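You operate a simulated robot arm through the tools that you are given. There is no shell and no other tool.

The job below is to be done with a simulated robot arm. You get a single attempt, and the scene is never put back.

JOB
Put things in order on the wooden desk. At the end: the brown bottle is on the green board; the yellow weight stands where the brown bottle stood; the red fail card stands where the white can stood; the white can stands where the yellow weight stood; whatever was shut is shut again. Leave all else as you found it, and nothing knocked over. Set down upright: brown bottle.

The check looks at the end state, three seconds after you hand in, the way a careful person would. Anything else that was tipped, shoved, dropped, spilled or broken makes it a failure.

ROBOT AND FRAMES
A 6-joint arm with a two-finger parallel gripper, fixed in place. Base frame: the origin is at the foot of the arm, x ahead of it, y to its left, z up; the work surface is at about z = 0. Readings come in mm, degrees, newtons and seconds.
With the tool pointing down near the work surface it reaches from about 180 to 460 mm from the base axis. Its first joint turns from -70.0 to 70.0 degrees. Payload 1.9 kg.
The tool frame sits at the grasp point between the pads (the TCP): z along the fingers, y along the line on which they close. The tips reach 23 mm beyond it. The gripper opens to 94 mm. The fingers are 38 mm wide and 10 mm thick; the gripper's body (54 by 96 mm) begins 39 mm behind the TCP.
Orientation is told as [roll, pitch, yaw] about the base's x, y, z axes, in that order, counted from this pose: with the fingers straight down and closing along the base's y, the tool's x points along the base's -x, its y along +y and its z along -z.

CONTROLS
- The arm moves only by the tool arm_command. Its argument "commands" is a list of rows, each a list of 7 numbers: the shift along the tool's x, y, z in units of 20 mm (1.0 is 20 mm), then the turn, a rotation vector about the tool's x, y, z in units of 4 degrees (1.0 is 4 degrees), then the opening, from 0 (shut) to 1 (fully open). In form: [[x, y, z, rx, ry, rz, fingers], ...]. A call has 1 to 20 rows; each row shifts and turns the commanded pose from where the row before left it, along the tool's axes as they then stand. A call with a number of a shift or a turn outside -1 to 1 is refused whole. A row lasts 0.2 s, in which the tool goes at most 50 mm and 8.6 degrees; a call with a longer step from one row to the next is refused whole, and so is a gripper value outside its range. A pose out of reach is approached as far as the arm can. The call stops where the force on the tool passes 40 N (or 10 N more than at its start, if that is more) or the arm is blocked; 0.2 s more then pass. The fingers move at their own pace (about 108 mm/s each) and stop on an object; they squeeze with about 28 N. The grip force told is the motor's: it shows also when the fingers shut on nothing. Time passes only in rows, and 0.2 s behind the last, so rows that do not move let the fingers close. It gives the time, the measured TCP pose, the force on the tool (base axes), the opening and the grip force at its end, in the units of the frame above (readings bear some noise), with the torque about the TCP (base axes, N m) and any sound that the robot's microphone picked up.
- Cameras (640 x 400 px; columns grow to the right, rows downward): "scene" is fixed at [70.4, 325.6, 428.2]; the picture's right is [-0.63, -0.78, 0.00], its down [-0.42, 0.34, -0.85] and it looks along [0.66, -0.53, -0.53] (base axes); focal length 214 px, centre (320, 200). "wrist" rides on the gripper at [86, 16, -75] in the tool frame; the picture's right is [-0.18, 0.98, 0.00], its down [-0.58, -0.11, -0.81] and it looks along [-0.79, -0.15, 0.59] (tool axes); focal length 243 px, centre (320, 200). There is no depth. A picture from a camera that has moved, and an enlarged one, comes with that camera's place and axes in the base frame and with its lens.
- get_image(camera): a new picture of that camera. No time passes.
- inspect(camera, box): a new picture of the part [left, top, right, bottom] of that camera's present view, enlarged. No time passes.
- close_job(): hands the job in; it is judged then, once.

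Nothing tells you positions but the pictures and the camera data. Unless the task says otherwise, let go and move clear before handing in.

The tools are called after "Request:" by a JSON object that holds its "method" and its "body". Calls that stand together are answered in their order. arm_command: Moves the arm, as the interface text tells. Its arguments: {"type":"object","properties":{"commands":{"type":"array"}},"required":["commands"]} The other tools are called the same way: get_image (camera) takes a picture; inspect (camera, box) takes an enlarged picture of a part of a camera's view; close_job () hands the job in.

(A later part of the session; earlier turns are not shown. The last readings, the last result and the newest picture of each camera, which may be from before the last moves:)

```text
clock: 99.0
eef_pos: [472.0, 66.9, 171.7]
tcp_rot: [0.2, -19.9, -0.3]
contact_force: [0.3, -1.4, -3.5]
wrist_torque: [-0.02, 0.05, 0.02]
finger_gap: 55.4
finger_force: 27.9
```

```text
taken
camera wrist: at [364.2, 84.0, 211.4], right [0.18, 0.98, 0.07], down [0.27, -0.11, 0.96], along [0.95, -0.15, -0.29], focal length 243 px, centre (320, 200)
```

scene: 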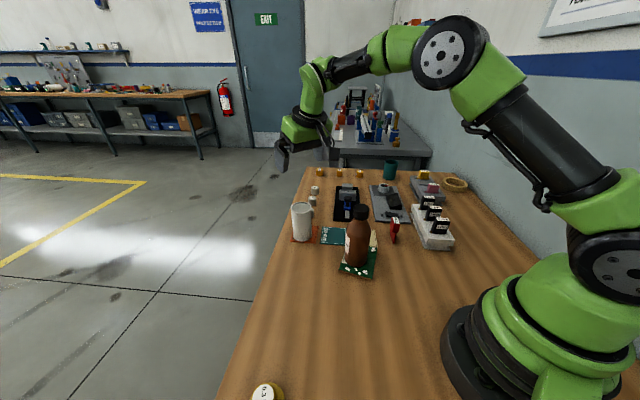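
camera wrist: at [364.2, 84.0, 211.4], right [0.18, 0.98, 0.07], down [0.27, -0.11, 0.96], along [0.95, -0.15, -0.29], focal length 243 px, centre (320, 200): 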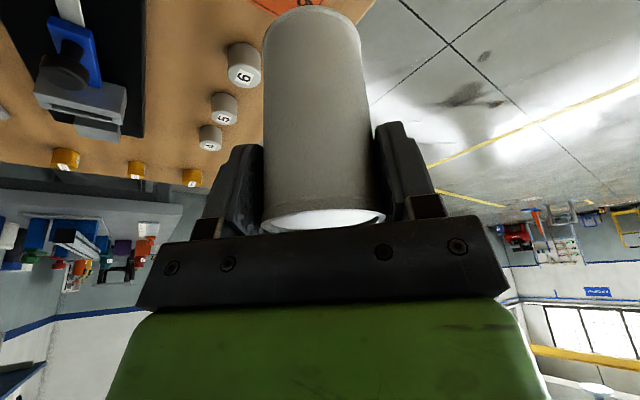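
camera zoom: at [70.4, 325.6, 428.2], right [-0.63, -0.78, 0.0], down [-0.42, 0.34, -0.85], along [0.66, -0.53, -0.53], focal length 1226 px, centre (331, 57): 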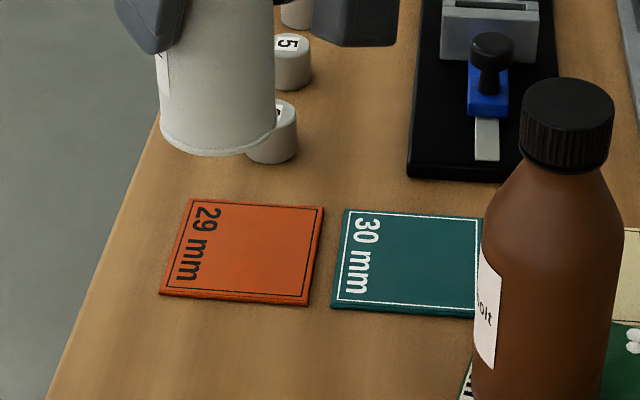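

The card is orange, about 73 mm square, and the can stood on it at about (472, 65). Now I'll carry the can to where the weight stood, at (310, 193).

Request:
{"method": "arm_command", "body": {"commands": [[0.318, 0.265, -0.116, 0, 0, 0, 0], [0.6365, 0.529, -0.2315, 0, 0, 0, 0], [0.6365, 0.529, -0.2315, 0, 0, 0, 0], [0.6365, 0.529, -0.2315, 0, 0, 0, 0], [0.6365, 0.529, -0.2315, 0, 0, 0, 0], [0.6365, 0.529, -0.2315, 0, 0, 0, 0], [0.6365, 0.529, -0.2315, 0, 0, 0, 0], [0.6365, 0.529, -0.2315, 0, 0, 0, 0], [0.6365, 0.529, -0.2315, 0, 0, 0, 0], [0.6365, 0.529, -0.2315, 0, 0, 0, 0], [0.6365, 0.529, -0.2315, 0, 0, 0, 0], [0.6365, 0.529, -0.2315, 0, 0, 0, 0], [0.318, 0.265, -0.116, 0, 0, 0, 0], [0, 0, 0, 0, 0, 0, 0], [0, 0, 0, 0, 0, 0, 0]]}}

Request:
{"method": "get_image", "body": {"camera": "wrist"}}

Request:
{"method": "inspect", "body": {"camera": "scene", "box": [220, 180, 400, 330]}}

```text
clock: 102.2
eef_pos: [308.8, 194.4, 170.7]
tcp_rot: [0.2, -19.9, -0.4]
contact_force: [0.8, 0.2, -3.4]
wrist_torque: [0.02, 0.05, -0.01]
finger_gap: 55.4
finger_force: 28.3
```

```text
taken
camera wrist: at [202.3, 211.1, 211.4], right [0.18, 0.98, 0.07], down [0.27, -0.11, 0.96], along [0.95, -0.15, -0.29], focal length 243 px, centre (320, 200)
```

wrist: 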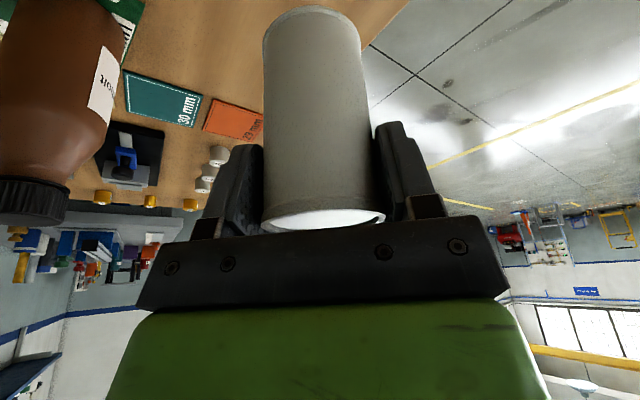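

```text
2.67 times, centred on (310, 255) of scene
camera zoom: at [70.4, 325.6, 428.2], right [-0.63, -0.78, 0.0], down [-0.42, 0.34, -0.85], along [0.66, -0.53, -0.53], focal length 572 px, centre (347, 53)
```

zoom: 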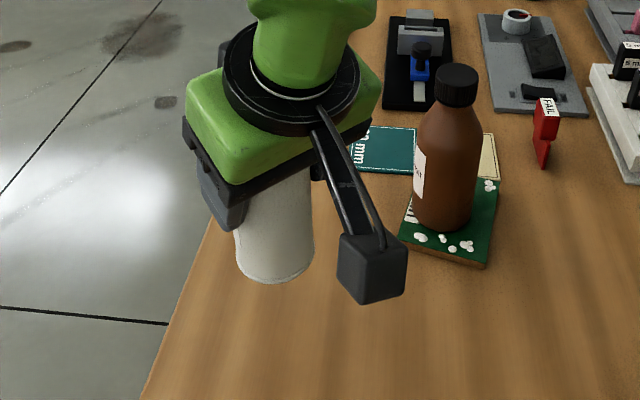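

The can is over the weight's old spot. I'll lower it to just above the desk.

Request:
{"method": "arm_command", "body": {"commands": [[0.242, 0, 0.6657, 0, 0, 0, 0], [0.242, 0, 0.6657, 0, 0, 0, 0], [0.242, 0, 0.6657, 0, 0, 0, 0], [0.242, 0, 0.6657, 0, 0, 0, 0], [0.242, 0, 0.6657, 0, 0, 0, 0], [0.242, 0, 0.6657, 0, 0, 0, 0], [0, 0, 0, 0, 0, 0, 0], [0, 0, 0, 0, 0, 0, 0]]}}

Request:
{"method": "inspect", "body": {"camera": "scene", "box": [220, 180, 400, 330]}}

Request:
{"method": "arm_command", "body": {"commands": [[0.0171, 0, 0.047, 0, 0, 0, 0], [0.0171, 0, 0.047, 0, 0, 0, 0], [0, 0, 0, 0, 0, 0, 0]]}}

Request:
{"method": "arm_command", "body": {"commands": [[0.0171, 0, 0.047, 0, 0, 0, 0], [0, 0, 0, 0, 0, 0, 0]]}}

```text
clock: 104.0
eef_pos: [310.6, 194.5, 85.3]
tcp_rot: [0.2, -19.9, -0.4]
contact_force: [0.9, -0.5, -2.8]
wrist_torque: [-0.02, 0.03, 0.0]
finger_gap: 55.2
finger_force: 27.9
```

```text
2.67 times, centred on (310, 255) of scene
camera zoom: at [70.4, 325.6, 428.2], right [-0.63, -0.78, 0.0], down [-0.42, 0.34, -0.85], along [0.66, -0.53, -0.53], focal length 572 px, centre (347, 53)
```

zoom: 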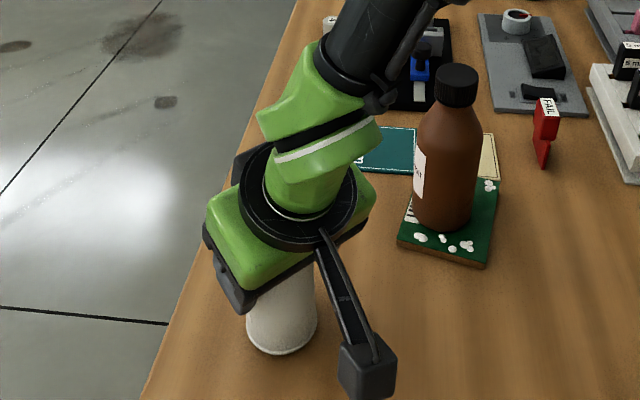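

```text
clock: 104.8
eef_pos: [309.4, 194.1, 83.1]
tcp_rot: [0.1, -19.9, -0.4]
contact_force: [1.0, -0.7, -3.6]
wrist_torque: [0.01, 0.01, 0.0]
finger_gap: 55.3
finger_force: 28.2
```

```text
clock: 105.4
eef_pos: [310.1, 192.6, 82.1]
tcp_rot: [0.2, -19.9, -0.3]
contact_force: [-0.2, -0.4, -3.2]
wrist_torque: [-0.02, -0.02, -0.03]
finger_gap: 55.4
finger_force: 28.0
```

The position is right, so I'll keep lowering in small steps until it touches.

Request:
{"method": "arm_command", "body": {"commands": [[0.0171, 0, 0.047, 0, 0, 0, 0], [0, 0, 0, 0, 0, 0, 0]]}}

Request:
{"method": "arm_command", "body": {"commands": [[0.0137, 0, 0.0376, 0, 0, 0, 0], [0, 0, 0, 0, 0, 0, 0]]}}

Request:
{"method": "arm_command", "body": {"commands": [[0.0103, 0, 0.0282, 0, 0, 0, 0], [0, 0, 0, 0, 0, 0, 0]]}}

```text
clock: 106.0
eef_pos: [310.0, 193.6, 80.8]
tcp_rot: [0.2, -19.9, -0.5]
contact_force: [-0.2, 0.4, -2.6]
wrist_torque: [-0.01, 0.02, 0.0]
finger_gap: 55.4
finger_force: 28.2
```

```text
clock: 106.6
eef_pos: [308.8, 194.2, 81.9]
tcp_rot: [0.2, -20.0, -0.5]
contact_force: [0.4, 0.6, -1.9]
wrist_torque: [-0.04, 0.0, 0.0]
finger_gap: 55.6
finger_force: 28.2
```

```text
clock: 107.2
eef_pos: [310.6, 194.5, 80.5]
tcp_rot: [0.1, -20.0, -0.4]
contact_force: [-4.8, -2.3, 9.0]
wrist_torque: [-0.43, 0.38, -0.09]
finger_gap: 55.2
finger_force: 28.2
```

It has touched down lightly. I'll relieve the push, open, then withdraw straight up.

Request:
{"method": "arm_command", "body": {"commands": [[-0.0068, 0, -0.0188, 0, 0, 0, 0], [0, 0, 0, 0, 0, 0, 0], [0, 0, 0, 0, 0, 0, 0.65], [0, 0, 0, 0, 0, 0, 0.8], [0, 0, 0, 0, 0, 0, 1], [0, 0, 0, 0, 0, 0, 1]]}}

Request:
{"method": "get_image", "body": {"camera": "wrist"}}

Request:
{"method": "inspect", "body": {"camera": "scene", "box": [220, 180, 400, 330]}}

```text
clock: 108.6
eef_pos: [310.0, 193.9, 80.6]
tcp_rot: [0.2, -19.9, -0.3]
contact_force: [-0.3, 0.2, 0.6]
wrist_torque: [-0.01, -0.03, 0.03]
finger_gap: 93.8
finger_force: 0.1
```

```text
taken
camera wrist: at [203.5, 211.1, 121.6], right [0.18, 0.98, 0.07], down [0.27, -0.11, 0.96], along [0.95, -0.15, -0.29], focal length 243 px, centre (320, 200)
```

wrist: 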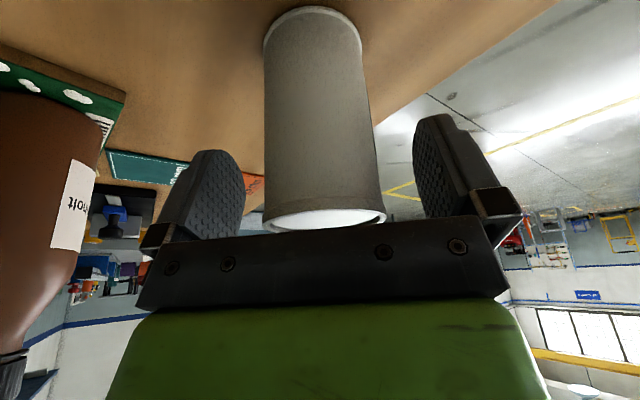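

```text
2.67 times, centred on (310, 255) of scene
camera zoom: at [70.4, 325.6, 428.2], right [-0.63, -0.78, 0.0], down [-0.42, 0.34, -0.85], along [0.66, -0.53, -0.53], focal length 572 px, centre (347, 53)
```

zoom: 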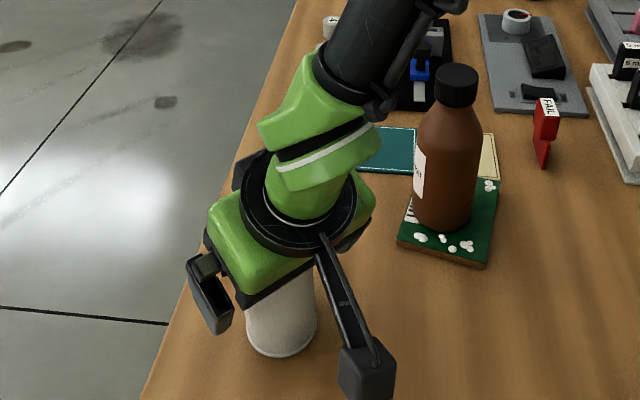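

The can stands on its own. I'll withdraw straight up and check the can and weight from the scene camera.

Request:
{"method": "arm_command", "body": {"commands": [[-0.17, 0, -0.47, 0, 0, 0, 1], [-0.32, 0, -0.88, 0, 0, 0, 1], [-0.32, 0, -0.88, 0, 0, 0, 1], [-0.32, 0, -0.88, 0, 0, 0, 1], [-0.32, 0, -0.88, 0, 0, 0, 1], [-0.32, 0, -0.88, 0, 0, 0, 1], [-0.32, 0, -0.88, 0, 0, 0, 1], [-0.32, 0, -0.88, 0, 0, 0, 1], [-0.32, 0, -0.88, 0, 0, 0, 1], [-0.32, 0, -0.88, 0, 0, 0, 1], [-0.32, 0, -0.88, 0, 0, 0, 1]]}}

Request:
{"method": "get_image", "body": {"camera": "scene"}}

Request:
{"method": "inspect", "body": {"camera": "scene", "box": [210, 260, 430, 400]}}

```text
clock: 111.0
eef_pos: [310.4, 192.0, 279.7]
tcp_rot: [0.1, -19.9, -0.3]
contact_force: [-0.4, -1.1, -1.4]
wrist_torque: [0.02, 0.02, 0.01]
finger_gap: 93.8
finger_force: 0.1
```

```text
taken
```

scene: 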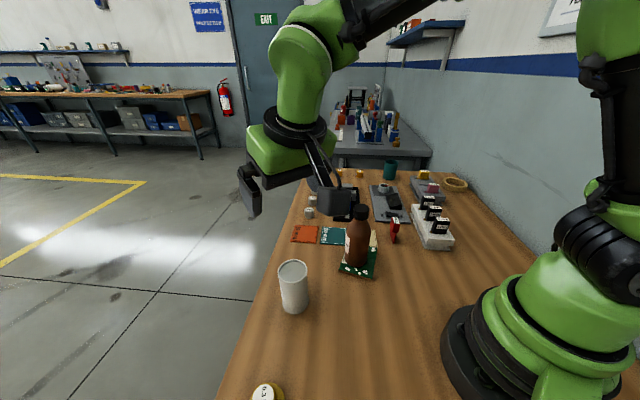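

```text
2.86 times, centred on (320, 330) of scene
camera zoom: at [70.4, 325.6, 428.2], right [-0.63, -0.78, 0.0], down [-0.42, 0.34, -0.85], along [0.66, -0.53, -0.53], focal length 613 px, centre (320, -171)
```

zoom: 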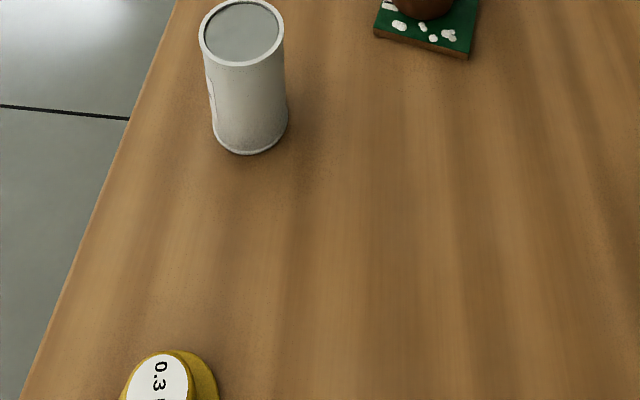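

Both stand. I want to check their positions against the originals, so I'll go back to the earlier high viewpoint (217, 172, 369, yaw 60), which showed the bottle and weight at their first places.

Request:
{"method": "arm_command", "body": {"commands": [[0, 0, 0, 0, 1, 0, 1], [0, 0, 0, 0, 1, 0, 1], [0, 0, 0, 0, 1, 0, 1], [0, 0, 0, 0, 1, 0, 1], [0, 0, 0, 0, 1, 0, 1], [0.93, -0.21, -0.89, 0, 0, 0, 1], [0.93, -0.21, -0.89, 0, 0, 0, 1], [0.93, -0.21, -0.89, 0, 0, 0, 1], [0.93, -0.21, -0.89, 0, 0, 0, 1], [0.93, -0.21, -0.89, 0, 0, 0, 1]]}}

Request:
{"method": "arm_command", "body": {"commands": [[0, 0, 0, 0, 0, -1, 1], [0, 0, 0, 0, 0, -1, 1], [0, 0, 0, 0, 0, -1, 1], [0, 0, 0, 0, 0, -1, 1], [0, 0, 0, 0, 0, -1, 1], [0, 0, 0, 0, 0, -1, 1], [0, 0, 0, 0, 0, -1, 1], [0, 0, 0, 0, 0, -1, 1], [0, 0, 0, 0, 0, -1, 1], [0, 0, 0, 0, 0, -1, 1], [0, 0, 0, 0, 0, -1, 1], [0, 0, 0, 0, 0, -1, 1], [0, 0, 0, 0, 0, -1, 1], [0, 0, 0, 0, 0, -1, 1], [0, 0, 0, 0, 0, -1, 1], [0, 0, 0, 0, 0, 0, 1]]}}

Request:
{"method": "inspect", "body": {"camera": "wrist", "box": [340, 0, 640, 188]}}

Request:
{"method": "inspect", "body": {"camera": "wrist", "box": [0, 0, 330, 120]}}

```text
clock: 113.2
eef_pos: [216.7, 173.4, 366.6]
tcp_rot: [0.2, 0.1, -0.3]
contact_force: [0.9, 0.5, 0.4]
wrist_torque: [0.0, 0.02, -0.02]
finger_gap: 93.7
finger_force: 0.0
```

```text
clock: 116.6
eef_pos: [216.3, 171.3, 366.1]
tcp_rot: [0.1, 0.0, 59.7]
contact_force: [0.4, 0.8, -0.1]
wrist_torque: [0.0, 0.01, -0.01]
finger_gap: 93.9
finger_force: 0.1
```

```text
2.13 times, centred on (490, 94) of wrist
camera zoom: at [159.2, 106.6, 440.7], right [-0.76, 0.65, 0.0], down [0.39, 0.44, 0.81], along [0.53, 0.61, -0.59], focal length 516 px, centre (-42, 426)
```

zoom: 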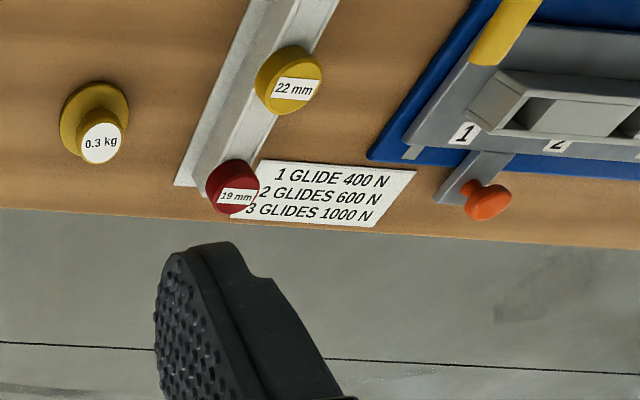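

```text
1.94 times, centred on (165, 60) of wrist
camera zoom: at [159.2, 106.6, 440.7], right [-0.76, 0.65, 0.0], down [0.39, 0.44, 0.81], along [0.53, 0.61, -0.59], focal length 470 px, centre (621, 472)
```

zoom: 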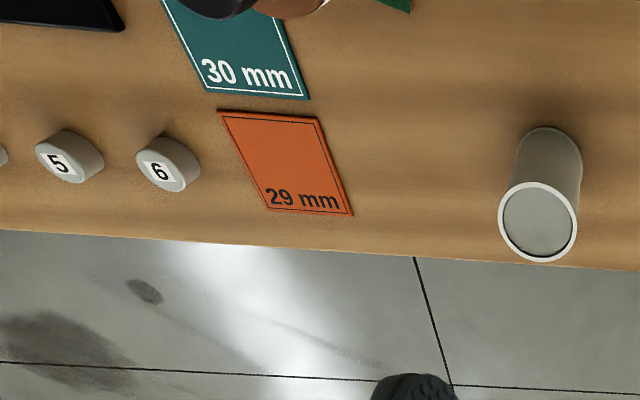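

The same-view comparison shows the weight about 9 mm too far in +x from the bottle's old spot, and the can about 5 mm short in x. I'll correct both, starting with the weight.

Request:
{"method": "arm_command", "body": {"commands": [[0, 0, 0, 0, 0, 1, 1], [0, 0, 0, 0, 0, 1, 1], [0, 0, 0, 0, 0, 1, 1], [0, 0, 0, 0, 0, 1, 1], [0, 0, 0, 0, 0, 1, 1], [0, 0, 0, 0, 0, 1, 1], [0, 0, 0, 0, 0, 1, 1], [0, 0, 0, 0, 0, 1, 1], [0, 0, 0, 0, 0, 1, 1], [0, 0, 0, 0, 0, 1, 1], [0, 0, 0, 0, 0, 1, 1], [0, 0, 0, 0, 0, 1, 1], [0, 0, 0, 0, 0, 1, 1], [0, 0, 0, 0, 0, 1, 1], [0, 0, 0, 0, 0, 1, 1]]}}

Request:
{"method": "arm_command", "body": {"commands": [[0.08, 0.74, 0.85, 0, 0, 0, 1], [0.08, 0.74, 0.85, 0, 0, 0, 1], [0.08, 0.74, 0.85, 0, 0, 0, 1], [0.08, 0.74, 0.85, 0, 0, 0, 1], [0.08, 0.74, 0.85, 0, 0, 0, 1], [0.08, 0.74, 0.85, 0, 0, 0, 1], [0.08, 0.74, 0.85, 0, 0, 0, 1], [0.08, 0.74, 0.85, 0, 0, 0, 1], [0.08, 0.74, 0.85, 0, 0, 0, 1], [0.08, 0.74, 0.85, 0, 0, 0, 1], [0, 0, 0, 0, 0, 0, 1], [0, 0, 0, 0, 0, 0, 1]]}}

Request:
{"method": "inspect", "body": {"camera": "wrist", "box": [200, 0, 440, 150]}}

```text
clock: 119.8
eef_pos: [218.3, 171.5, 366.3]
tcp_rot: [0.2, 0.1, -0.4]
contact_force: [0.1, 0.4, 0.4]
wrist_torque: [-0.01, 0.01, 0.02]
finger_gap: 94.0
finger_force: 0.1
```

```text
clock: 122.4
eef_pos: [201.5, 323.1, 197.3]
tcp_rot: [0.2, 0.1, -0.3]
contact_force: [0.1, 0.6, -0.2]
wrist_torque: [-0.01, 0.03, 0.02]
finger_gap: 93.7
finger_force: 0.0
```

```text
2.67 times, centred on (320, 75) of wrist
camera zoom: at [115.0, 339.7, 271.5], right [0.19, 0.98, 0.0], down [0.58, -0.11, 0.81], along [0.79, -0.15, -0.59], focal length 647 px, centre (320, 533)
```

zoom: 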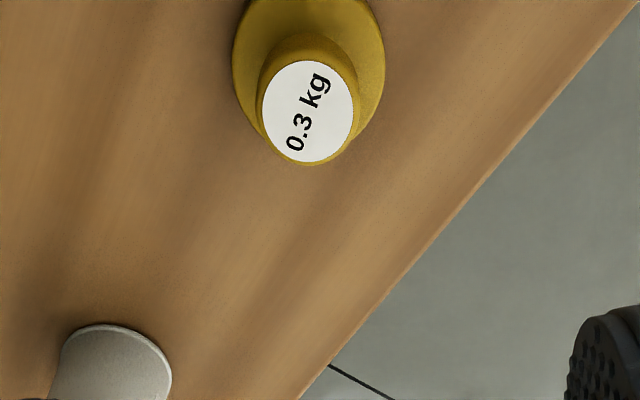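

The weight is about 4 mm behind and 3 mm right of the tool. I'll align with it, come down and grip it.

Request:
{"method": "arm_command", "body": {"commands": [[0.15, -0.17, 0, 0, 0, 0, 1], [0, 0, 1, 0, 0, 0, 1], [0, 0, 1, 0, 0, 0, 1], [0, 0, 1, 0, 0, 0, 1], [0, 0, 1, 0, 0, 0, 1], [0, 0, 1, 0, 0, 0, 1], [0, 0, 1, 0, 0, 0, 1], [0, 0, 0.6, 0, 0, 0, 1], [0, 0, 0, 0, 0, 0, 1], [0, 0, 0, 0, 0, 0, 1]]}}

Request:
{"method": "get_image", "body": {"camera": "wrist"}}

```text
clock: 124.6
eef_pos: [199.7, 318.5, 65.6]
tcp_rot: [0.2, 0.0, -0.3]
contact_force: [0.2, 0.1, 0.1]
wrist_torque: [0.01, 0.02, 0.0]
finger_gap: 93.9
finger_force: 0.0
```

```text
taken
camera wrist: at [112.4, 336.6, 141.1], right [0.19, 0.98, 0.0], down [0.58, -0.11, 0.81], along [0.79, -0.15, -0.59], focal length 243 px, centre (320, 200)
```

wrist: 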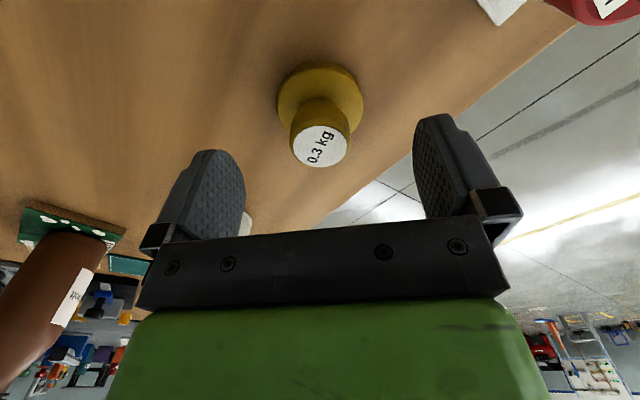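

It's aligned well enough to grip. I'll lower and close on the knob.

Request:
{"method": "arm_command", "body": {"commands": [[0.1, 0, 0.65, 0, 0, 0, 1], [0.1, 0, 0.58, 0, 0, 0, 1], [0, 0, 0, 0, 0, 0, 1], [0, 0, 0, 0, 0, 0, 0.6], [0, 0, 0, 0, 0, 0, 0.4], [0, 0, 0, 0, 0, 0, 0.2], [0, 0, 0, 0, 0, 0, 0], [0, 0, 0, 0, 0, 0, 0]]}}

Request:
{"method": "inspect", "body": {"camera": "wrist", "box": [220, 40, 460, 240]}}

```text
clock: 126.4
eef_pos: [195.2, 317.6, 39.9]
tcp_rot: [0.2, 0.1, -0.3]
contact_force: [0.3, -1.0, 0.5]
wrist_torque: [-0.15, -0.05, 0.01]
finger_gap: 33.2
finger_force: 27.8
```

```text
2.00 times, centred on (340, 140) of wrist
camera zoom: at [109.2, 335.3, 115.5], right [0.19, 0.98, 0.0], down [0.58, -0.11, 0.81], along [0.79, -0.15, -0.59], focal length 485 px, centre (280, 320)
```

zoom: 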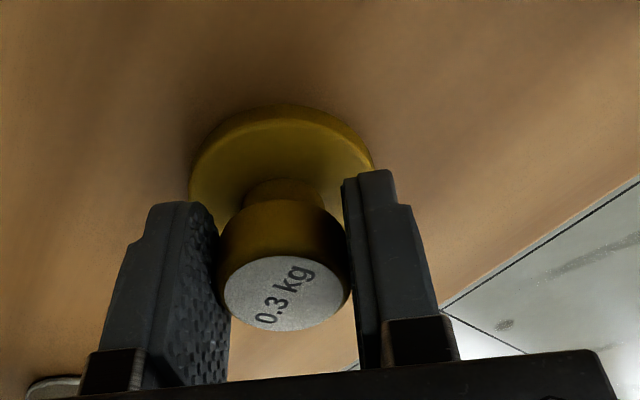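

It's held. I'll lift 6 mm, shift 7 mm towards -x, and set it down again.

Request:
{"method": "arm_command", "body": {"commands": [[0, 0, -0.3, 0, 0, 0, 0], [0.175, 0, 0, 0, 0, 0, 0], [0.175, 0.02, 0, 0, 0, 0, 0], [0, 0, 0.2, 0, 0, 0, 0], [0, 0, 0, 0, 0, 0, 0], [0, 0, 0, 0, 0, 0, 0]]}}

Request:
{"method": "arm_command", "body": {"commands": [[0, 0, 0.05, 0, 0, 0, 0], [0, 0, 0, 0, 0, 0, 0]]}}

Request:
{"method": "arm_command", "body": {"commands": [[0, 0, 0.03, 0, 0, 0, 0], [0, 0, 0, 0, 0, 0, 0]]}}

Request:
{"method": "arm_command", "body": {"commands": [[0, 0, 0.02, 0, 0, 0, 0], [0, 0, 0, 0, 0, 0, 0]]}}

```text
clock: 127.8
eef_pos: [187.6, 319.1, 42.0]
tcp_rot: [0.2, 0.1, -0.3]
contact_force: [-0.1, 0.4, -3.6]
wrist_torque: [0.02, 0.02, -0.02]
finger_gap: 33.2
finger_force: 28.1
```

```text
clock: 128.4
eef_pos: [187.9, 318.9, 42.0]
tcp_rot: [0.2, 0.2, -0.3]
contact_force: [0.0, -0.7, -1.9]
wrist_torque: [-0.01, 0.02, 0.01]
finger_gap: 33.1
finger_force: 28.1
```

```text
clock: 129.0
eef_pos: [187.1, 318.8, 40.2]
tcp_rot: [0.2, 0.1, -0.3]
contact_force: [-0.1, 0.2, -2.7]
wrist_torque: [-0.01, 0.01, -0.04]
finger_gap: 33.1
finger_force: 28.2
```

```text
clock: 129.6
eef_pos: [187.6, 318.8, 40.4]
tcp_rot: [0.2, 0.1, -0.3]
contact_force: [-0.3, 0.4, -1.6]
wrist_torque: [-0.07, 0.03, -0.01]
finger_gap: 33.2
finger_force: 28.5
```

Request:
{"method": "arm_command", "body": {"commands": [[0, 0, 0.015, 0, 0, 0, 0], [0, 0, 0, 0, 0, 0, 0]]}}

Request:
{"method": "arm_command", "body": {"commands": [[0, 0, 0, 0, 0, 0, 0.45], [0, 0, 0, 0, 0, 0, 0.7], [0, 0, 0, 0, 0, 0, 0.8], [0, 0, -0.5, 0, 0, 0, 0.8], [0, 0, -1, 0, 0, 0, 0.8], [0, 0, -1, 0, 0, 0, 1], [0, 0, -1, 0, 0, 0, 1], [0, 0, -1, 0, 0, 0, 1], [0, 0, -1, 0, 0, 0, 1], [0, 0, -1, 0, 0, 0, 1], [0, 0, -1, 0, 0, 0, 1], [0, 0, -1, 0, 0, 0, 1], [0, 0, -1, 0, 0, 0, 1]]}}

Request:
{"method": "inspect", "body": {"camera": "wrist", "box": [200, 0, 440, 150]}}

```text
clock: 130.2
eef_pos: [188.9, 318.5, 41.1]
tcp_rot: [0.2, 0.1, -0.4]
contact_force: [-4.1, -5.6, 12.0]
wrist_torque: [-0.38, 0.04, -0.09]
finger_gap: 33.3
finger_force: 27.5
```

```text
clock: 133.0
eef_pos: [186.6, 317.4, 230.6]
tcp_rot: [0.2, 0.0, -0.3]
contact_force: [0.0, -0.3, -0.6]
wrist_torque: [0.0, 0.02, -0.02]
finger_gap: 94.1
finger_force: 0.0
```

```text
2.67 times, centred on (320, 75) of wrist
camera zoom: at [100.1, 334.6, 305.9], right [0.19, 0.98, 0.0], down [0.58, -0.11, 0.81], along [0.79, -0.15, -0.59], focal length 647 px, centre (320, 533)
```

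zoom: 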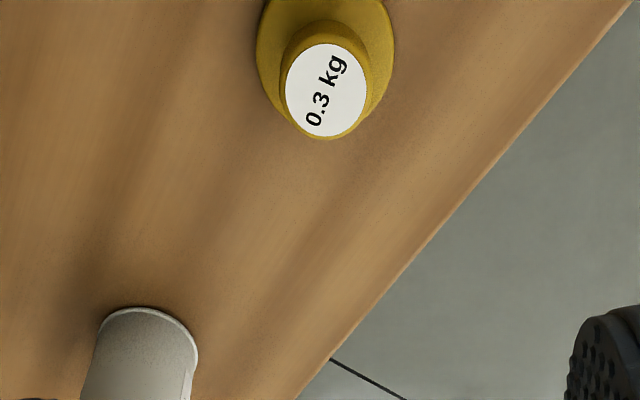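

The weight is re-seated. Now I'll regrip the can from above with the tool vertical to move it about 5 mm.

Request:
{"method": "arm_command", "body": {"commands": [[-0.79, -0.771, 0, 0, 0, 0, 1], [-0.79, -0.771, 0, 0, 0, 0, 1], [-0.79, -0.771, 0, 0, 0, 0, 1], [-0.79, -0.771, 0, 0, 0, 0, 1], [-0.79, -0.771, 0, 0, 0, 0, 1], [-0.79, -0.771, 0, 0, 0, 0, 1], [-0.79, -0.771, 0, 0, 0, 0, 1], [-0.79, -0.771, 0, 0, 0, 0, 1], [0, 0, 1, 0, 0, 0, 1], [0, 0, 1, 0, 0, 0, 1], [0, 0, 1, 0, 0, 0, 1], [0, 0, 1, 0, 0, 0, 1], [0, 0, 0, 0, 0, 0, 1], [0, 0, 0, 0, 0, 0, 1]]}}

Request:
{"method": "get_image", "body": {"camera": "wrist"}}

Request:
{"method": "inspect", "body": {"camera": "scene", "box": [220, 200, 400, 350]}}

```text
clock: 136.0
eef_pos: [312.7, 195.7, 148.6]
tcp_rot: [0.2, 0.1, -0.3]
contact_force: [0.1, 0.2, 0.0]
wrist_torque: [0.0, 0.04, -0.02]
finger_gap: 94.0
finger_force: 0.2
```

```text
taken
camera wrist: at [226.4, 212.4, 224.7], right [0.19, 0.98, 0.0], down [0.58, -0.11, 0.81], along [0.79, -0.15, -0.59], focal length 243 px, centre (320, 200)
```

wrist: 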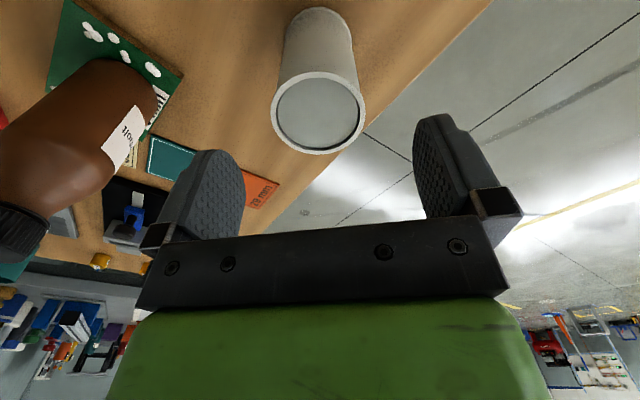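

```text
2.67 times, centred on (310, 275) of scene
camera zoom: at [70.4, 325.6, 428.2], right [-0.63, -0.78, 0.0], down [-0.42, 0.34, -0.85], along [0.66, -0.53, -0.53], focal length 572 px, centre (347, 0)
```

zoom: 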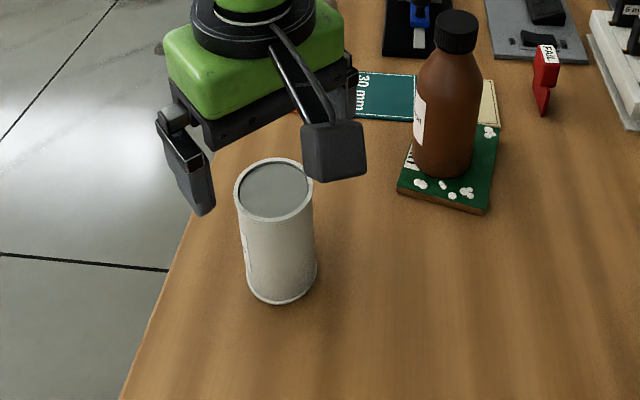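

I can see the can between the fingers. I'll lower to grip height and close.

Request:
{"method": "arm_command", "body": {"commands": [[0.08, -0.08, 0.86, 0, 0, 0, 1], [0, 0, 0.86, 0, 0, 0, 1], [0, 0, 0.86, 0, 0, 0, 1], [0, 0, 0.86, 0, 0, 0, 1], [0, 0, 0, 0, 0, 0, 1]]}}

Request:
{"method": "get_image", "body": {"camera": "wrist"}}

Request:
{"method": "arm_command", "body": {"commands": [[0, 0, 0, 0, 0, 0, 0.75], [0, 0, 0, 0, 0, 0, 0.6], [0, 0, 0, 0, 0, 0, 0.5], [0, 0, 0, 0, 0, 0, 0.3], [0, 0, 0, 0, 0, 0, 0], [0, 0, 0, 0, 0, 0, 0]]}}

Request:
{"method": "get_image", "body": {"camera": "wrist"}}

```text
clock: 137.2
eef_pos: [313.0, 193.4, 82.5]
tcp_rot: [0.1, 0.0, -0.4]
contact_force: [-0.2, -0.1, -0.5]
wrist_torque: [-0.05, 0.02, 0.0]
finger_gap: 94.0
finger_force: 0.0
```

```text
taken
camera wrist: at [225.9, 209.7, 157.7], right [0.19, 0.98, 0.0], down [0.58, -0.11, 0.81], along [0.79, -0.15, -0.59], focal length 243 px, centre (320, 200)
```

wrist: 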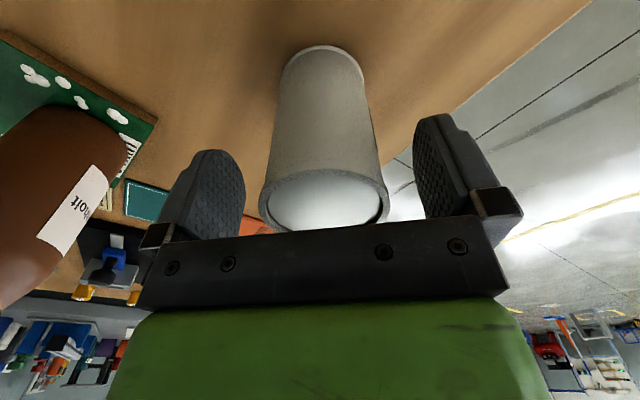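

```text
clock: 138.6
eef_pos: [312.7, 193.6, 82.1]
tcp_rot: [0.2, 0.0, -0.3]
contact_force: [0.2, 0.6, 0.7]
wrist_torque: [-0.11, -0.07, 0.03]
finger_gap: 55.6
finger_force: 27.6
```

```text
taken
camera wrist: at [225.9, 209.7, 157.9], right [0.19, 0.98, 0.0], down [0.58, -0.11, 0.81], along [0.79, -0.15, -0.59], focal length 243 px, centre (320, 200)
```

wrist: 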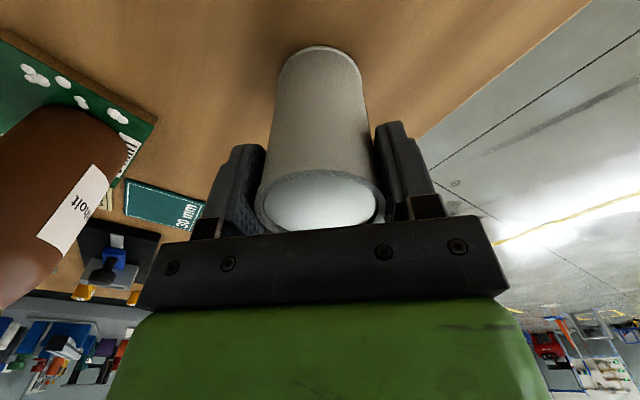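

It's held. I'll lift 5 mm, shift by (+5, -1.5) mm, and set it down.

Request:
{"method": "arm_command", "body": {"commands": [[0, 0, -0.25, 0, 0, 0, 0], [0, 0, 0, 0, 0, 0, 0], [-0.125, -0.04, 0, 0, 0, 0, 0], [-0.125, -0.04, 0, 0, 0, 0, 0], [0, 0, 0.15, 0, 0, 0, 0], [0, 0, 0, 0, 0, 0, 0], [0, 0, 0, 0, 0, 0, 0]]}}

Request:
{"method": "arm_command", "body": {"commands": [[0, 0, 0.05, 0, 0, 0, 0], [0, 0, 0, 0, 0, 0, 0]]}}

Request:
{"method": "arm_command", "body": {"commands": [[0, 0, 0.025, 0, 0, 0, 0], [0, 0, 0, 0, 0, 0, 0]]}}

Request:
{"method": "arm_command", "body": {"commands": [[0, 0, 0.015, 0, 0, 0, 0], [0, 0, 0, 0, 0, 0, 0]]}}

```text
clock: 140.2
eef_pos: [316.9, 190.5, 82.7]
tcp_rot: [0.2, 0.0, -0.4]
contact_force: [-0.2, -1.2, -2.4]
wrist_torque: [-0.02, -0.01, 0.0]
finger_gap: 55.5
finger_force: 27.7
```

```text
clock: 140.8
eef_pos: [317.2, 191.8, 82.4]
tcp_rot: [0.2, 0.0, -0.3]
contact_force: [-0.5, -3.3, 8.4]
wrist_torque: [-0.59, 0.09, -0.06]
finger_gap: 55.3
finger_force: 27.5
```

```text
clock: 141.4
eef_pos: [317.6, 191.4, 81.7]
tcp_rot: [0.2, -0.1, -0.3]
contact_force: [-5.1, -8.8, 24.3]
wrist_torque: [-0.66, 0.02, -0.21]
finger_gap: 55.6
finger_force: 27.7
```

```text
clock: 142.0
eef_pos: [317.2, 192.6, 81.3]
tcp_rot: [0.2, 0.0, -0.3]
contact_force: [-0.4, -8.4, 25.6]
wrist_torque: [-0.65, -0.07, -0.09]
finger_gap: 55.7
finger_force: 27.7
```

It is seated. I'll relieve the push, open and withdraw upward.

Request:
{"method": "arm_command", "body": {"commands": [[0, 0, -0.05, 0, 0, 0, 0], [0, 0, 0, 0, 0, 0, 0]]}}

Request:
{"method": "arm_command", "body": {"commands": [[0, 0, 0, 0, 0, 0, 0.65], [0, 0, 0, 0, 0, 0, 0.8], [0, 0, 0, 0, 0, 0, 1], [0, 0, 0, 0, 0, 0, 1], [0, 0, -0.5, 0, 0, 0, 1], [0, 0, -1, 0, 0, 0, 1], [0, 0, -1, 0, 0, 0, 1], [0, 0, -1, 0, 0, 0, 1], [0, 0, -1, 0, 0, 0, 1], [0, 0, -1, 0, 0, 0, 1], [0, 0, -1, 0, 0, 0, 1], [0, 0, -1, 0, 0, 0, 1], [0, 0, -1, 0, 0, 0, 1], [0, 0, -1, 0, 0, 0, 1], [0, 0, -1, 0, 0, 0, 1]]}}

Request:
{"method": "inspect", "body": {"camera": "scene", "box": [210, 260, 430, 400]}}

Request:
{"method": "get_image", "body": {"camera": "scene"}}

```text
clock: 142.6
eef_pos: [316.8, 192.0, 81.1]
tcp_rot: [0.2, 0.1, -0.2]
contact_force: [2.8, 0.4, 4.0]
wrist_torque: [0.03, -0.43, -0.01]
finger_gap: 55.3
finger_force: 27.9
```

```text
clock: 145.8
eef_pos: [317.3, 189.6, 292.7]
tcp_rot: [0.2, 0.0, -0.2]
contact_force: [-0.2, 0.1, -0.5]
wrist_torque: [0.0, 0.03, 0.01]
finger_gap: 94.0
finger_force: 0.0
```

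```text
2.86 times, centred on (320, 330) of scene
camera zoom: at [70.4, 325.6, 428.2], right [-0.63, -0.78, 0.0], down [-0.42, 0.34, -0.85], along [0.66, -0.53, -0.53], focal length 613 px, centre (320, -171)
```

zoom: 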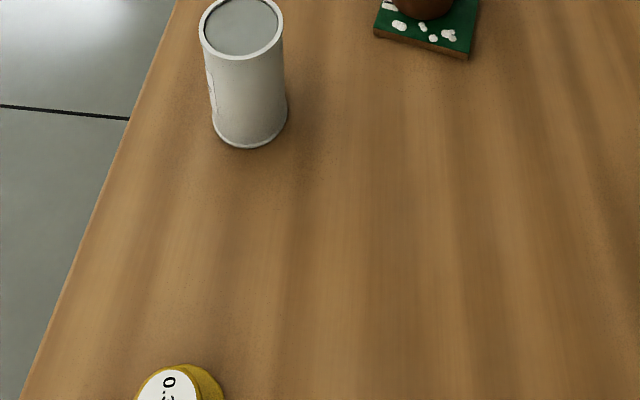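

```text
taken
```

scene: 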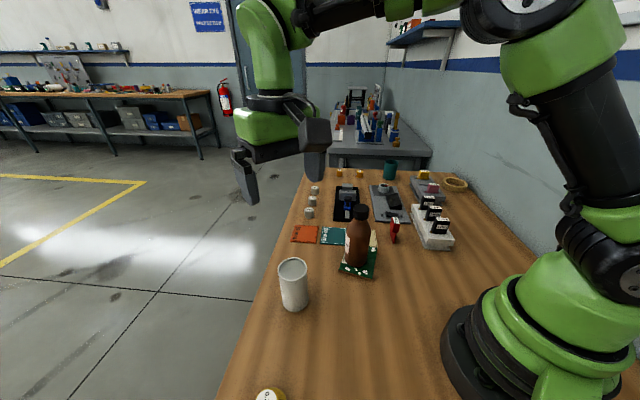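

The can now matches the weight's old place in the scene view. Last is the fail card, so I'll go above and behind it, aligned with its -44° direction.

Request:
{"method": "arm_command", "body": {"commands": [[0.162, -0.824, 0, 0, 0, 0, 1], [0.162, -0.824, 0, 0, 0, 0, 1], [0.162, -0.824, 0, 0, 0, 0, 1], [0.162, -0.824, 0, 0, 0, 0, 1], [0.162, -0.824, 0, 0, 0, 0, 1], [0.162, -0.824, 0, 0, 0, 0, 1], [0.162, -0.824, 0, 0, 0, 0, 1], [0.162, -0.824, 0, 0, 0, 0, 1], [0.162, -0.824, 0, 0, 0, 0, 1], [0.162, -0.824, 0, 0, 0, 0, 1], [0.162, -0.824, 0, 0, 0, 0, 1], [0.162, -0.824, 0, 0, 0, 0, 1], [0.162, -0.824, 0, 0, 0, 0, 1], [0.162, -0.824, 0, 0, 0, 0, 1], [0.162, -0.824, 0, 0, 0, 0, 1], [0.162, -0.824, 0, 0, 0, 0, 1], [0.162, -0.824, 0, 0, 0, 0, 1]]}}

Request:
{"method": "arm_command", "body": {"commands": [[0, 0, 0.5, 0, 0, 1, 0.5], [0, 0, 0.5, 0, 0, 1, 0.5], [0, 0, 0.5, 0, 0, 1, 0.5], [0, 0, 0.5, 0, 0, 1, 0.5], [0, 0, 0.5, 0, 0, 1, 0.5], [0, 0, 0.5, 0, 0, 1, 0.5], [0, 0, 0.5, 0, 0, 1, 0.5], [0, 0, 0.5, 0, 0, 1, 0.5], [0, 0, 0.5, 0, 0, 1, 0.5], [0, 0, 0.5, 0, 0, 1, 0.5], [0, 0, 0.5, 0, 0, 1, 0.5], [0, 0, 0, 0, 0, 0, 0.5]]}}

Request:
{"method": "get_image", "body": {"camera": "wrist"}}

Request:
{"method": "inspect", "body": {"camera": "wrist", "box": [240, 60, 400, 160]}}

```text
clock: 149.4
eef_pos: [261.2, -91.8, 290.2]
tcp_rot: [0.2, -0.1, -0.2]
contact_force: [0.2, -0.4, -0.4]
wrist_torque: [0.04, 0.0, -0.01]
finger_gap: 94.2
finger_force: 0.0
```

```text
clock: 152.0
eef_pos: [261.2, -88.3, 181.9]
tcp_rot: [0.2, 0.2, -44.3]
contact_force: [0.0, 0.2, 0.7]
wrist_torque: [-0.01, 0.02, 0.04]
finger_gap: 47.0
finger_force: 0.1
```

```text
taken
camera wrist: at [210.7, -16.2, 256.1], right [0.82, 0.57, 0.0], down [0.34, -0.49, 0.8], along [0.46, -0.66, -0.59], focal length 243 px, centre (320, 200)
```

wrist: 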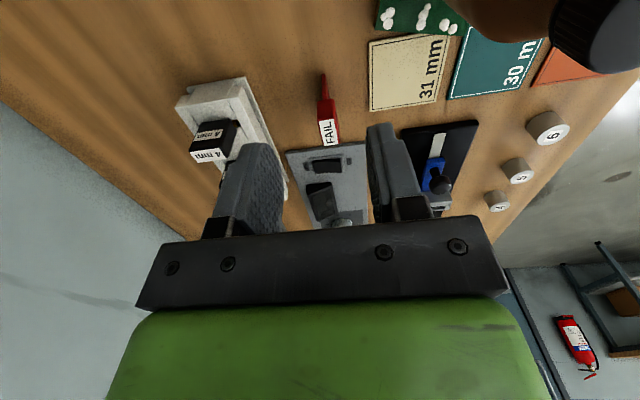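

```text
4.00 times, centred on (320, 110) of wrist
camera zoom: at [210.7, -16.2, 256.1], right [0.82, 0.57, 0.0], down [0.34, -0.49, 0.8], along [0.46, -0.66, -0.59], focal length 970 px, centre (320, 560)
```

zoom: 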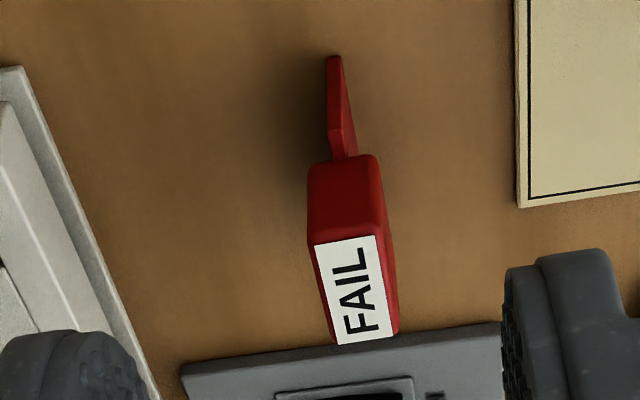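

The view lines up with the card, whose top centre is at (304, -135) and direction -44°. I'll tilt 20° outward and move to just above it.

Request:
{"method": "arm_command", "body": {"commands": [[0, 0, 0, 0, -1, 0, 0.5], [0, 0, 0, 0, -1, 0, 0.5], [0, 0, 0, 0, -1, 0, 0.5], [0, 0, 0, 0, -1, 0, 0.5], [0, 0, 0, 0, -1, 0, 0.5], [-0.233, -0.0275, 0.901, 0, 0, 0, 0.5], [-0.233, -0.0275, 0.901, 0, 0, 0, 0.5], [-0.233, -0.0275, 0.901, 0, 0, 0, 0.5], [-0.233, -0.0275, 0.901, 0, 0, 0, 0.5], [-0.233, -0.0275, 0.901, 0, 0, 0, 0.5], [-0.233, -0.0275, 0.901, 0, 0, 0, 0.5], [0, 0, 0, 0, 0, 0, 0.5], [0, 0, 0, 0, 0, 0, 0.5]]}}

Request:
{"method": "get_image", "body": {"camera": "wrist"}}

Request:
{"method": "inspect", "body": {"camera": "scene", "box": [330, 170, 490, 270]}}

```text
clock: 154.8
eef_pos: [304.2, -134.7, 87.4]
tcp_rot: [0.1, -19.8, -44.4]
contact_force: [0.6, -0.8, 0.7]
wrist_torque: [0.05, -0.04, -0.02]
finger_gap: 46.9
finger_force: 0.0
```

```text
taken
camera wrist: at [238.7, -48.2, 129.3], right [0.81, 0.58, 0.06], down [0.12, -0.27, 0.96], along [0.57, -0.77, -0.29], focal length 243 px, centre (320, 200)
```

wrist: 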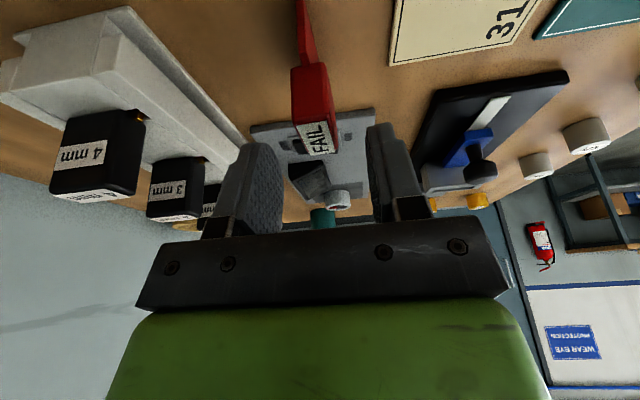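

```text
4.00 times, centred on (410, 220) of scene
camera zoom: at [70.4, 325.6, 428.2], right [-0.63, -0.78, 0.0], down [-0.42, 0.34, -0.85], along [0.66, -0.53, -0.53], focal length 858 px, centre (-40, 120)
```

zoom: 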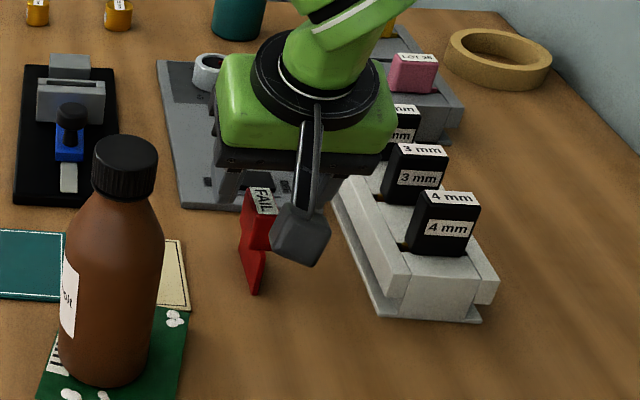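

The card is centred between the fingers. I'll go down to the handle block and close.

Request:
{"method": "arm_command", "body": {"commands": [[0.2017, 0, 0.5547, 0, 0, 0, 0.5], [0.2017, 0, 0.5547, 0, 0, 0, 0.5], [0.2017, 0, 0.5547, 0, 0, 0, 0.5], [0, 0, 0, 0, 0, 0, 0.5]]}}

Request:
{"method": "get_image", "body": {"camera": "wrist"}}

Request:
{"method": "arm_command", "body": {"commands": [[0, 0, 0, 0, 0, 0, 0.35], [0, 0, 0, 0, 0, 0, 0.25], [0, 0, 0, 0, 0, 0, 0.18], [0, 0, 0, 0, 0, 0, 0.1], [0, 0, 0, 0, 0, 0, 0], [0, 0, 0, 0, 0, 0, 0]]}}

Request:
{"method": "get_image", "body": {"camera": "wrist"}}

Request:
{"method": "inspect", "body": {"camera": "scene", "box": [370, 190, 430, 250]}}

```text
clock: 155.8
eef_pos: [304.0, -136.7, 53.0]
tcp_rot: [0.0, -19.8, -44.3]
contact_force: [0.0, -0.3, 0.4]
wrist_torque: [-0.02, -0.02, -0.01]
finger_gap: 47.4
finger_force: 0.0
```

```text
taken
camera wrist: at [239.6, -49.1, 94.1], right [0.81, 0.58, 0.06], down [0.12, -0.27, 0.96], along [0.57, -0.77, -0.29], focal length 243 px, centre (320, 200)
```

wrist: 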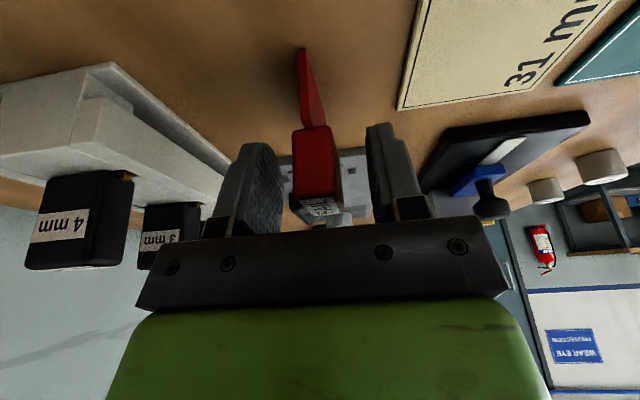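

```text
clock: 157.2
eef_pos: [304.7, -135.5, 52.4]
tcp_rot: [0.0, -19.9, -44.4]
contact_force: [-0.7, -0.7, -0.5]
wrist_torque: [0.0, 0.01, 0.02]
finger_gap: 17.0
finger_force: 27.9
```

```text
taken
camera wrist: at [239.5, -49.0, 94.2], right [0.81, 0.58, 0.06], down [0.12, -0.27, 0.96], along [0.57, -0.77, -0.29], focal length 243 px, centre (320, 200)
```

wrist: 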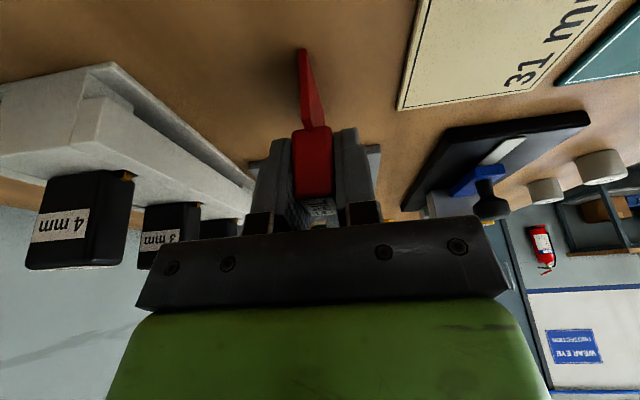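

```text
6.67 times, centred on (400, 220) of scene
camera zoom: at [70.4, 325.6, 428.2], right [-0.63, -0.78, 0.0], down [-0.42, 0.34, -0.85], along [0.66, -0.53, -0.53], focal length 1430 px, centre (-213, 67)
```

zoom: 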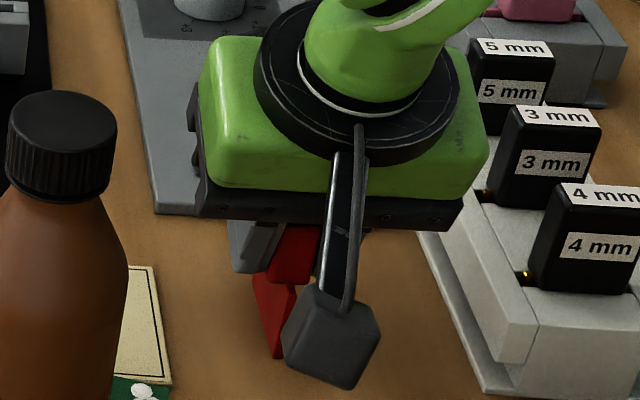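

The handle is held at 17 mm. I'll lift straight up, slowly at first, to well above the bottle's height.

Request:
{"method": "arm_command", "body": {"commands": [[-0.0684, 0, -0.188, 0, 0, 0, 0], [-0.1368, 0, -0.376, 0, 0, 0, 0], [-0.1368, 0, -0.376, 0, 0, 0, 0], [0, 0, 0, 0, 0, 0, 0]]}}

Request:
{"method": "get_image", "body": {"camera": "wrist"}}

Request:
{"method": "arm_command", "body": {"commands": [[-0.3, 0, -0.8246, 0, 0, 0, 0], [-0.3, 0, -0.8246, 0, 0, 0, 0], [-0.3, 0, -0.8246, 0, 0, 0, 0], [-0.3, 0, -0.8246, 0, 0, 0, 0], [-0.3, 0, -0.8246, 0, 0, 0, 0], [-0.3, 0, -0.8246, 0, 0, 0, 0], [-0.3, 0, -0.8246, 0, 0, 0, 0], [-0.3, 0, -0.8246, 0, 0, 0, 0], [-0.3, 0, -0.8246, 0, 0, 0, 0], [0, 0, 0, 0, 0, 0, 0]]}}

Request:
{"method": "get_image", "body": {"camera": "scene"}}

```text
clock: 158.2
eef_pos: [305.1, -135.7, 74.1]
tcp_rot: [0.1, -19.8, -44.4]
contact_force: [-0.2, -0.2, -0.4]
wrist_torque: [0.0, 0.01, 0.01]
finger_gap: 17.2
finger_force: 27.6
```

```text
taken
camera wrist: at [239.6, -48.7, 114.4], right [0.81, 0.58, 0.06], down [0.12, -0.27, 0.96], along [0.57, -0.77, -0.29], focal length 243 px, centre (320, 200)
```

wrist: 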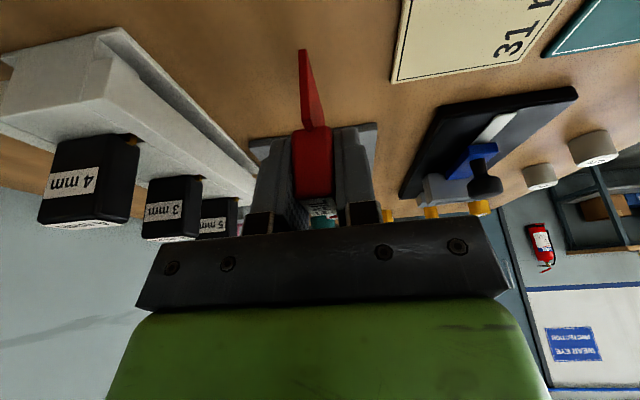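

```text
clock: 160.4
eef_pos: [305.2, -136.6, 230.8]
tcp_rot: [0.0, -19.8, -44.3]
contact_force: [0.5, -0.5, 0.2]
wrist_torque: [-0.01, -0.03, -0.01]
finger_gap: 17.2
finger_force: 27.8
```

```text
taken
```

scene: 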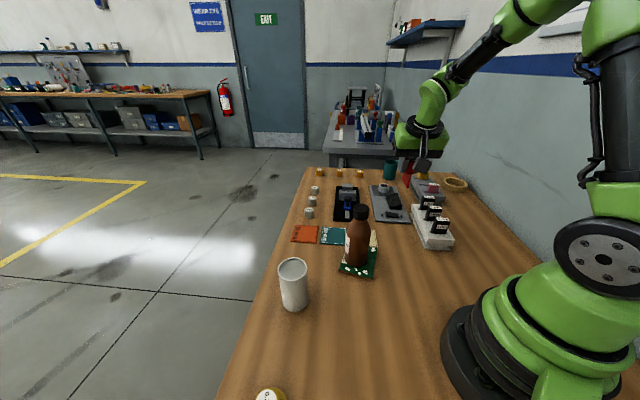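

The card is up and steady. I'll turn it about the vertical to yaw 0, then carry it over the orange card.

Request:
{"method": "arm_command", "body": {"commands": [[0, 0, 0, -0.342, 0, -0.94, 0], [0, 0, 0, -0.342, 0, -0.94, 0], [0, 0, 0, -0.342, 0, -0.94, 0], [0, 0, 0, -0.342, 0, -0.94, 0], [0, 0, 0, -0.342, 0, -0.94, 0], [0, 0, 0, -0.342, 0, -0.94, 0], [0, 0, 0, -0.342, 0, -0.94, 0], [0, 0, 0, -0.342, 0, -0.94, 0], [0, 0, 0, -0.342, 0, -0.94, 0], [0, 0, 0, -0.342, 0, -0.94, 0], [0, 0, 0, -0.342, 0, -0.94, 0], [0, 0, 0, 0, 0, 0, 0]]}}

Request:
{"method": "arm_command", "body": {"commands": [[-0.333, 0.419, 0.121, 0, 0, 0, 0], [-0.666, 0.8375, 0.2423, 0, 0, 0, 0], [-0.666, 0.8375, 0.2423, 0, 0, 0, 0], [-0.666, 0.8375, 0.2423, 0, 0, 0, 0], [-0.666, 0.8375, 0.2423, 0, 0, 0, 0], [-0.666, 0.8375, 0.2423, 0, 0, 0, 0], [-0.666, 0.8375, 0.2423, 0, 0, 0, 0], [-0.666, 0.8375, 0.2423, 0, 0, 0, 0], [-0.666, 0.8375, 0.2423, 0, 0, 0, 0], [-0.666, 0.8375, 0.2423, 0, 0, 0, 0], [-0.666, 0.8375, 0.2423, 0, 0, 0, 0], [-0.666, 0.8375, 0.2423, 0, 0, 0, 0], [-0.333, 0.419, 0.121, 0, 0, 0, 0], [0, 0, 0, 0, 0, 0, 0], [0, 0, 0, 0, 0, 0, 0]]}}

Request:
{"method": "get_image", "body": {"camera": "wrist"}}

Request:
{"method": "inspect", "body": {"camera": "scene", "box": [230, 120, 390, 280]}}

```text
clock: 163.0
eef_pos: [303.8, -135.6, 232.0]
tcp_rot: [0.2, -19.9, -0.3]
contact_force: [0.6, -1.0, 0.0]
wrist_torque: [0.02, 0.03, 0.02]
finger_gap: 16.9
finger_force: 28.2
```

```text
clock: 166.2
eef_pos: [474.6, 64.4, 230.5]
tcp_rot: [0.2, -20.1, -0.3]
contact_force: [0.4, 0.4, -0.7]
wrist_torque: [0.0, 0.01, -0.01]
finger_gap: 17.2
finger_force: 28.0
```

```text
taken
camera wrist: at [368.4, 81.5, 272.5], right [0.18, 0.98, 0.07], down [0.27, -0.11, 0.96], along [0.95, -0.15, -0.29], focal length 243 px, centre (320, 200)
```

wrist: 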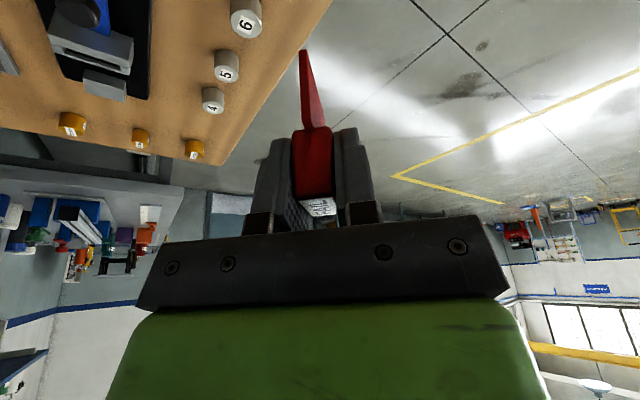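

```text
2.50 times, centred on (310, 200) of scene
camera zoom: at [70.4, 325.6, 428.2], right [-0.63, -0.78, 0.0], down [-0.42, 0.34, -0.85], along [0.66, -0.53, -0.53], focal length 536 px, centre (345, 200)
```

zoom: 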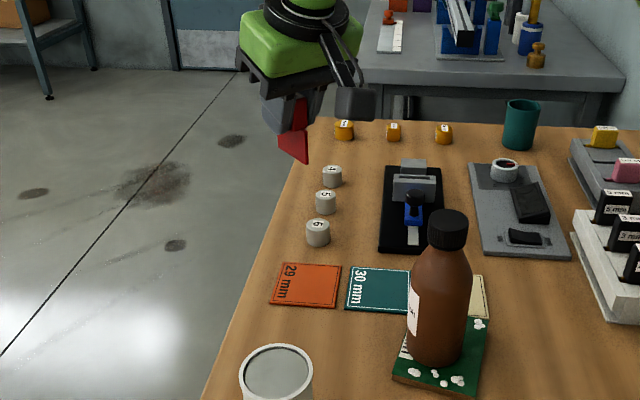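

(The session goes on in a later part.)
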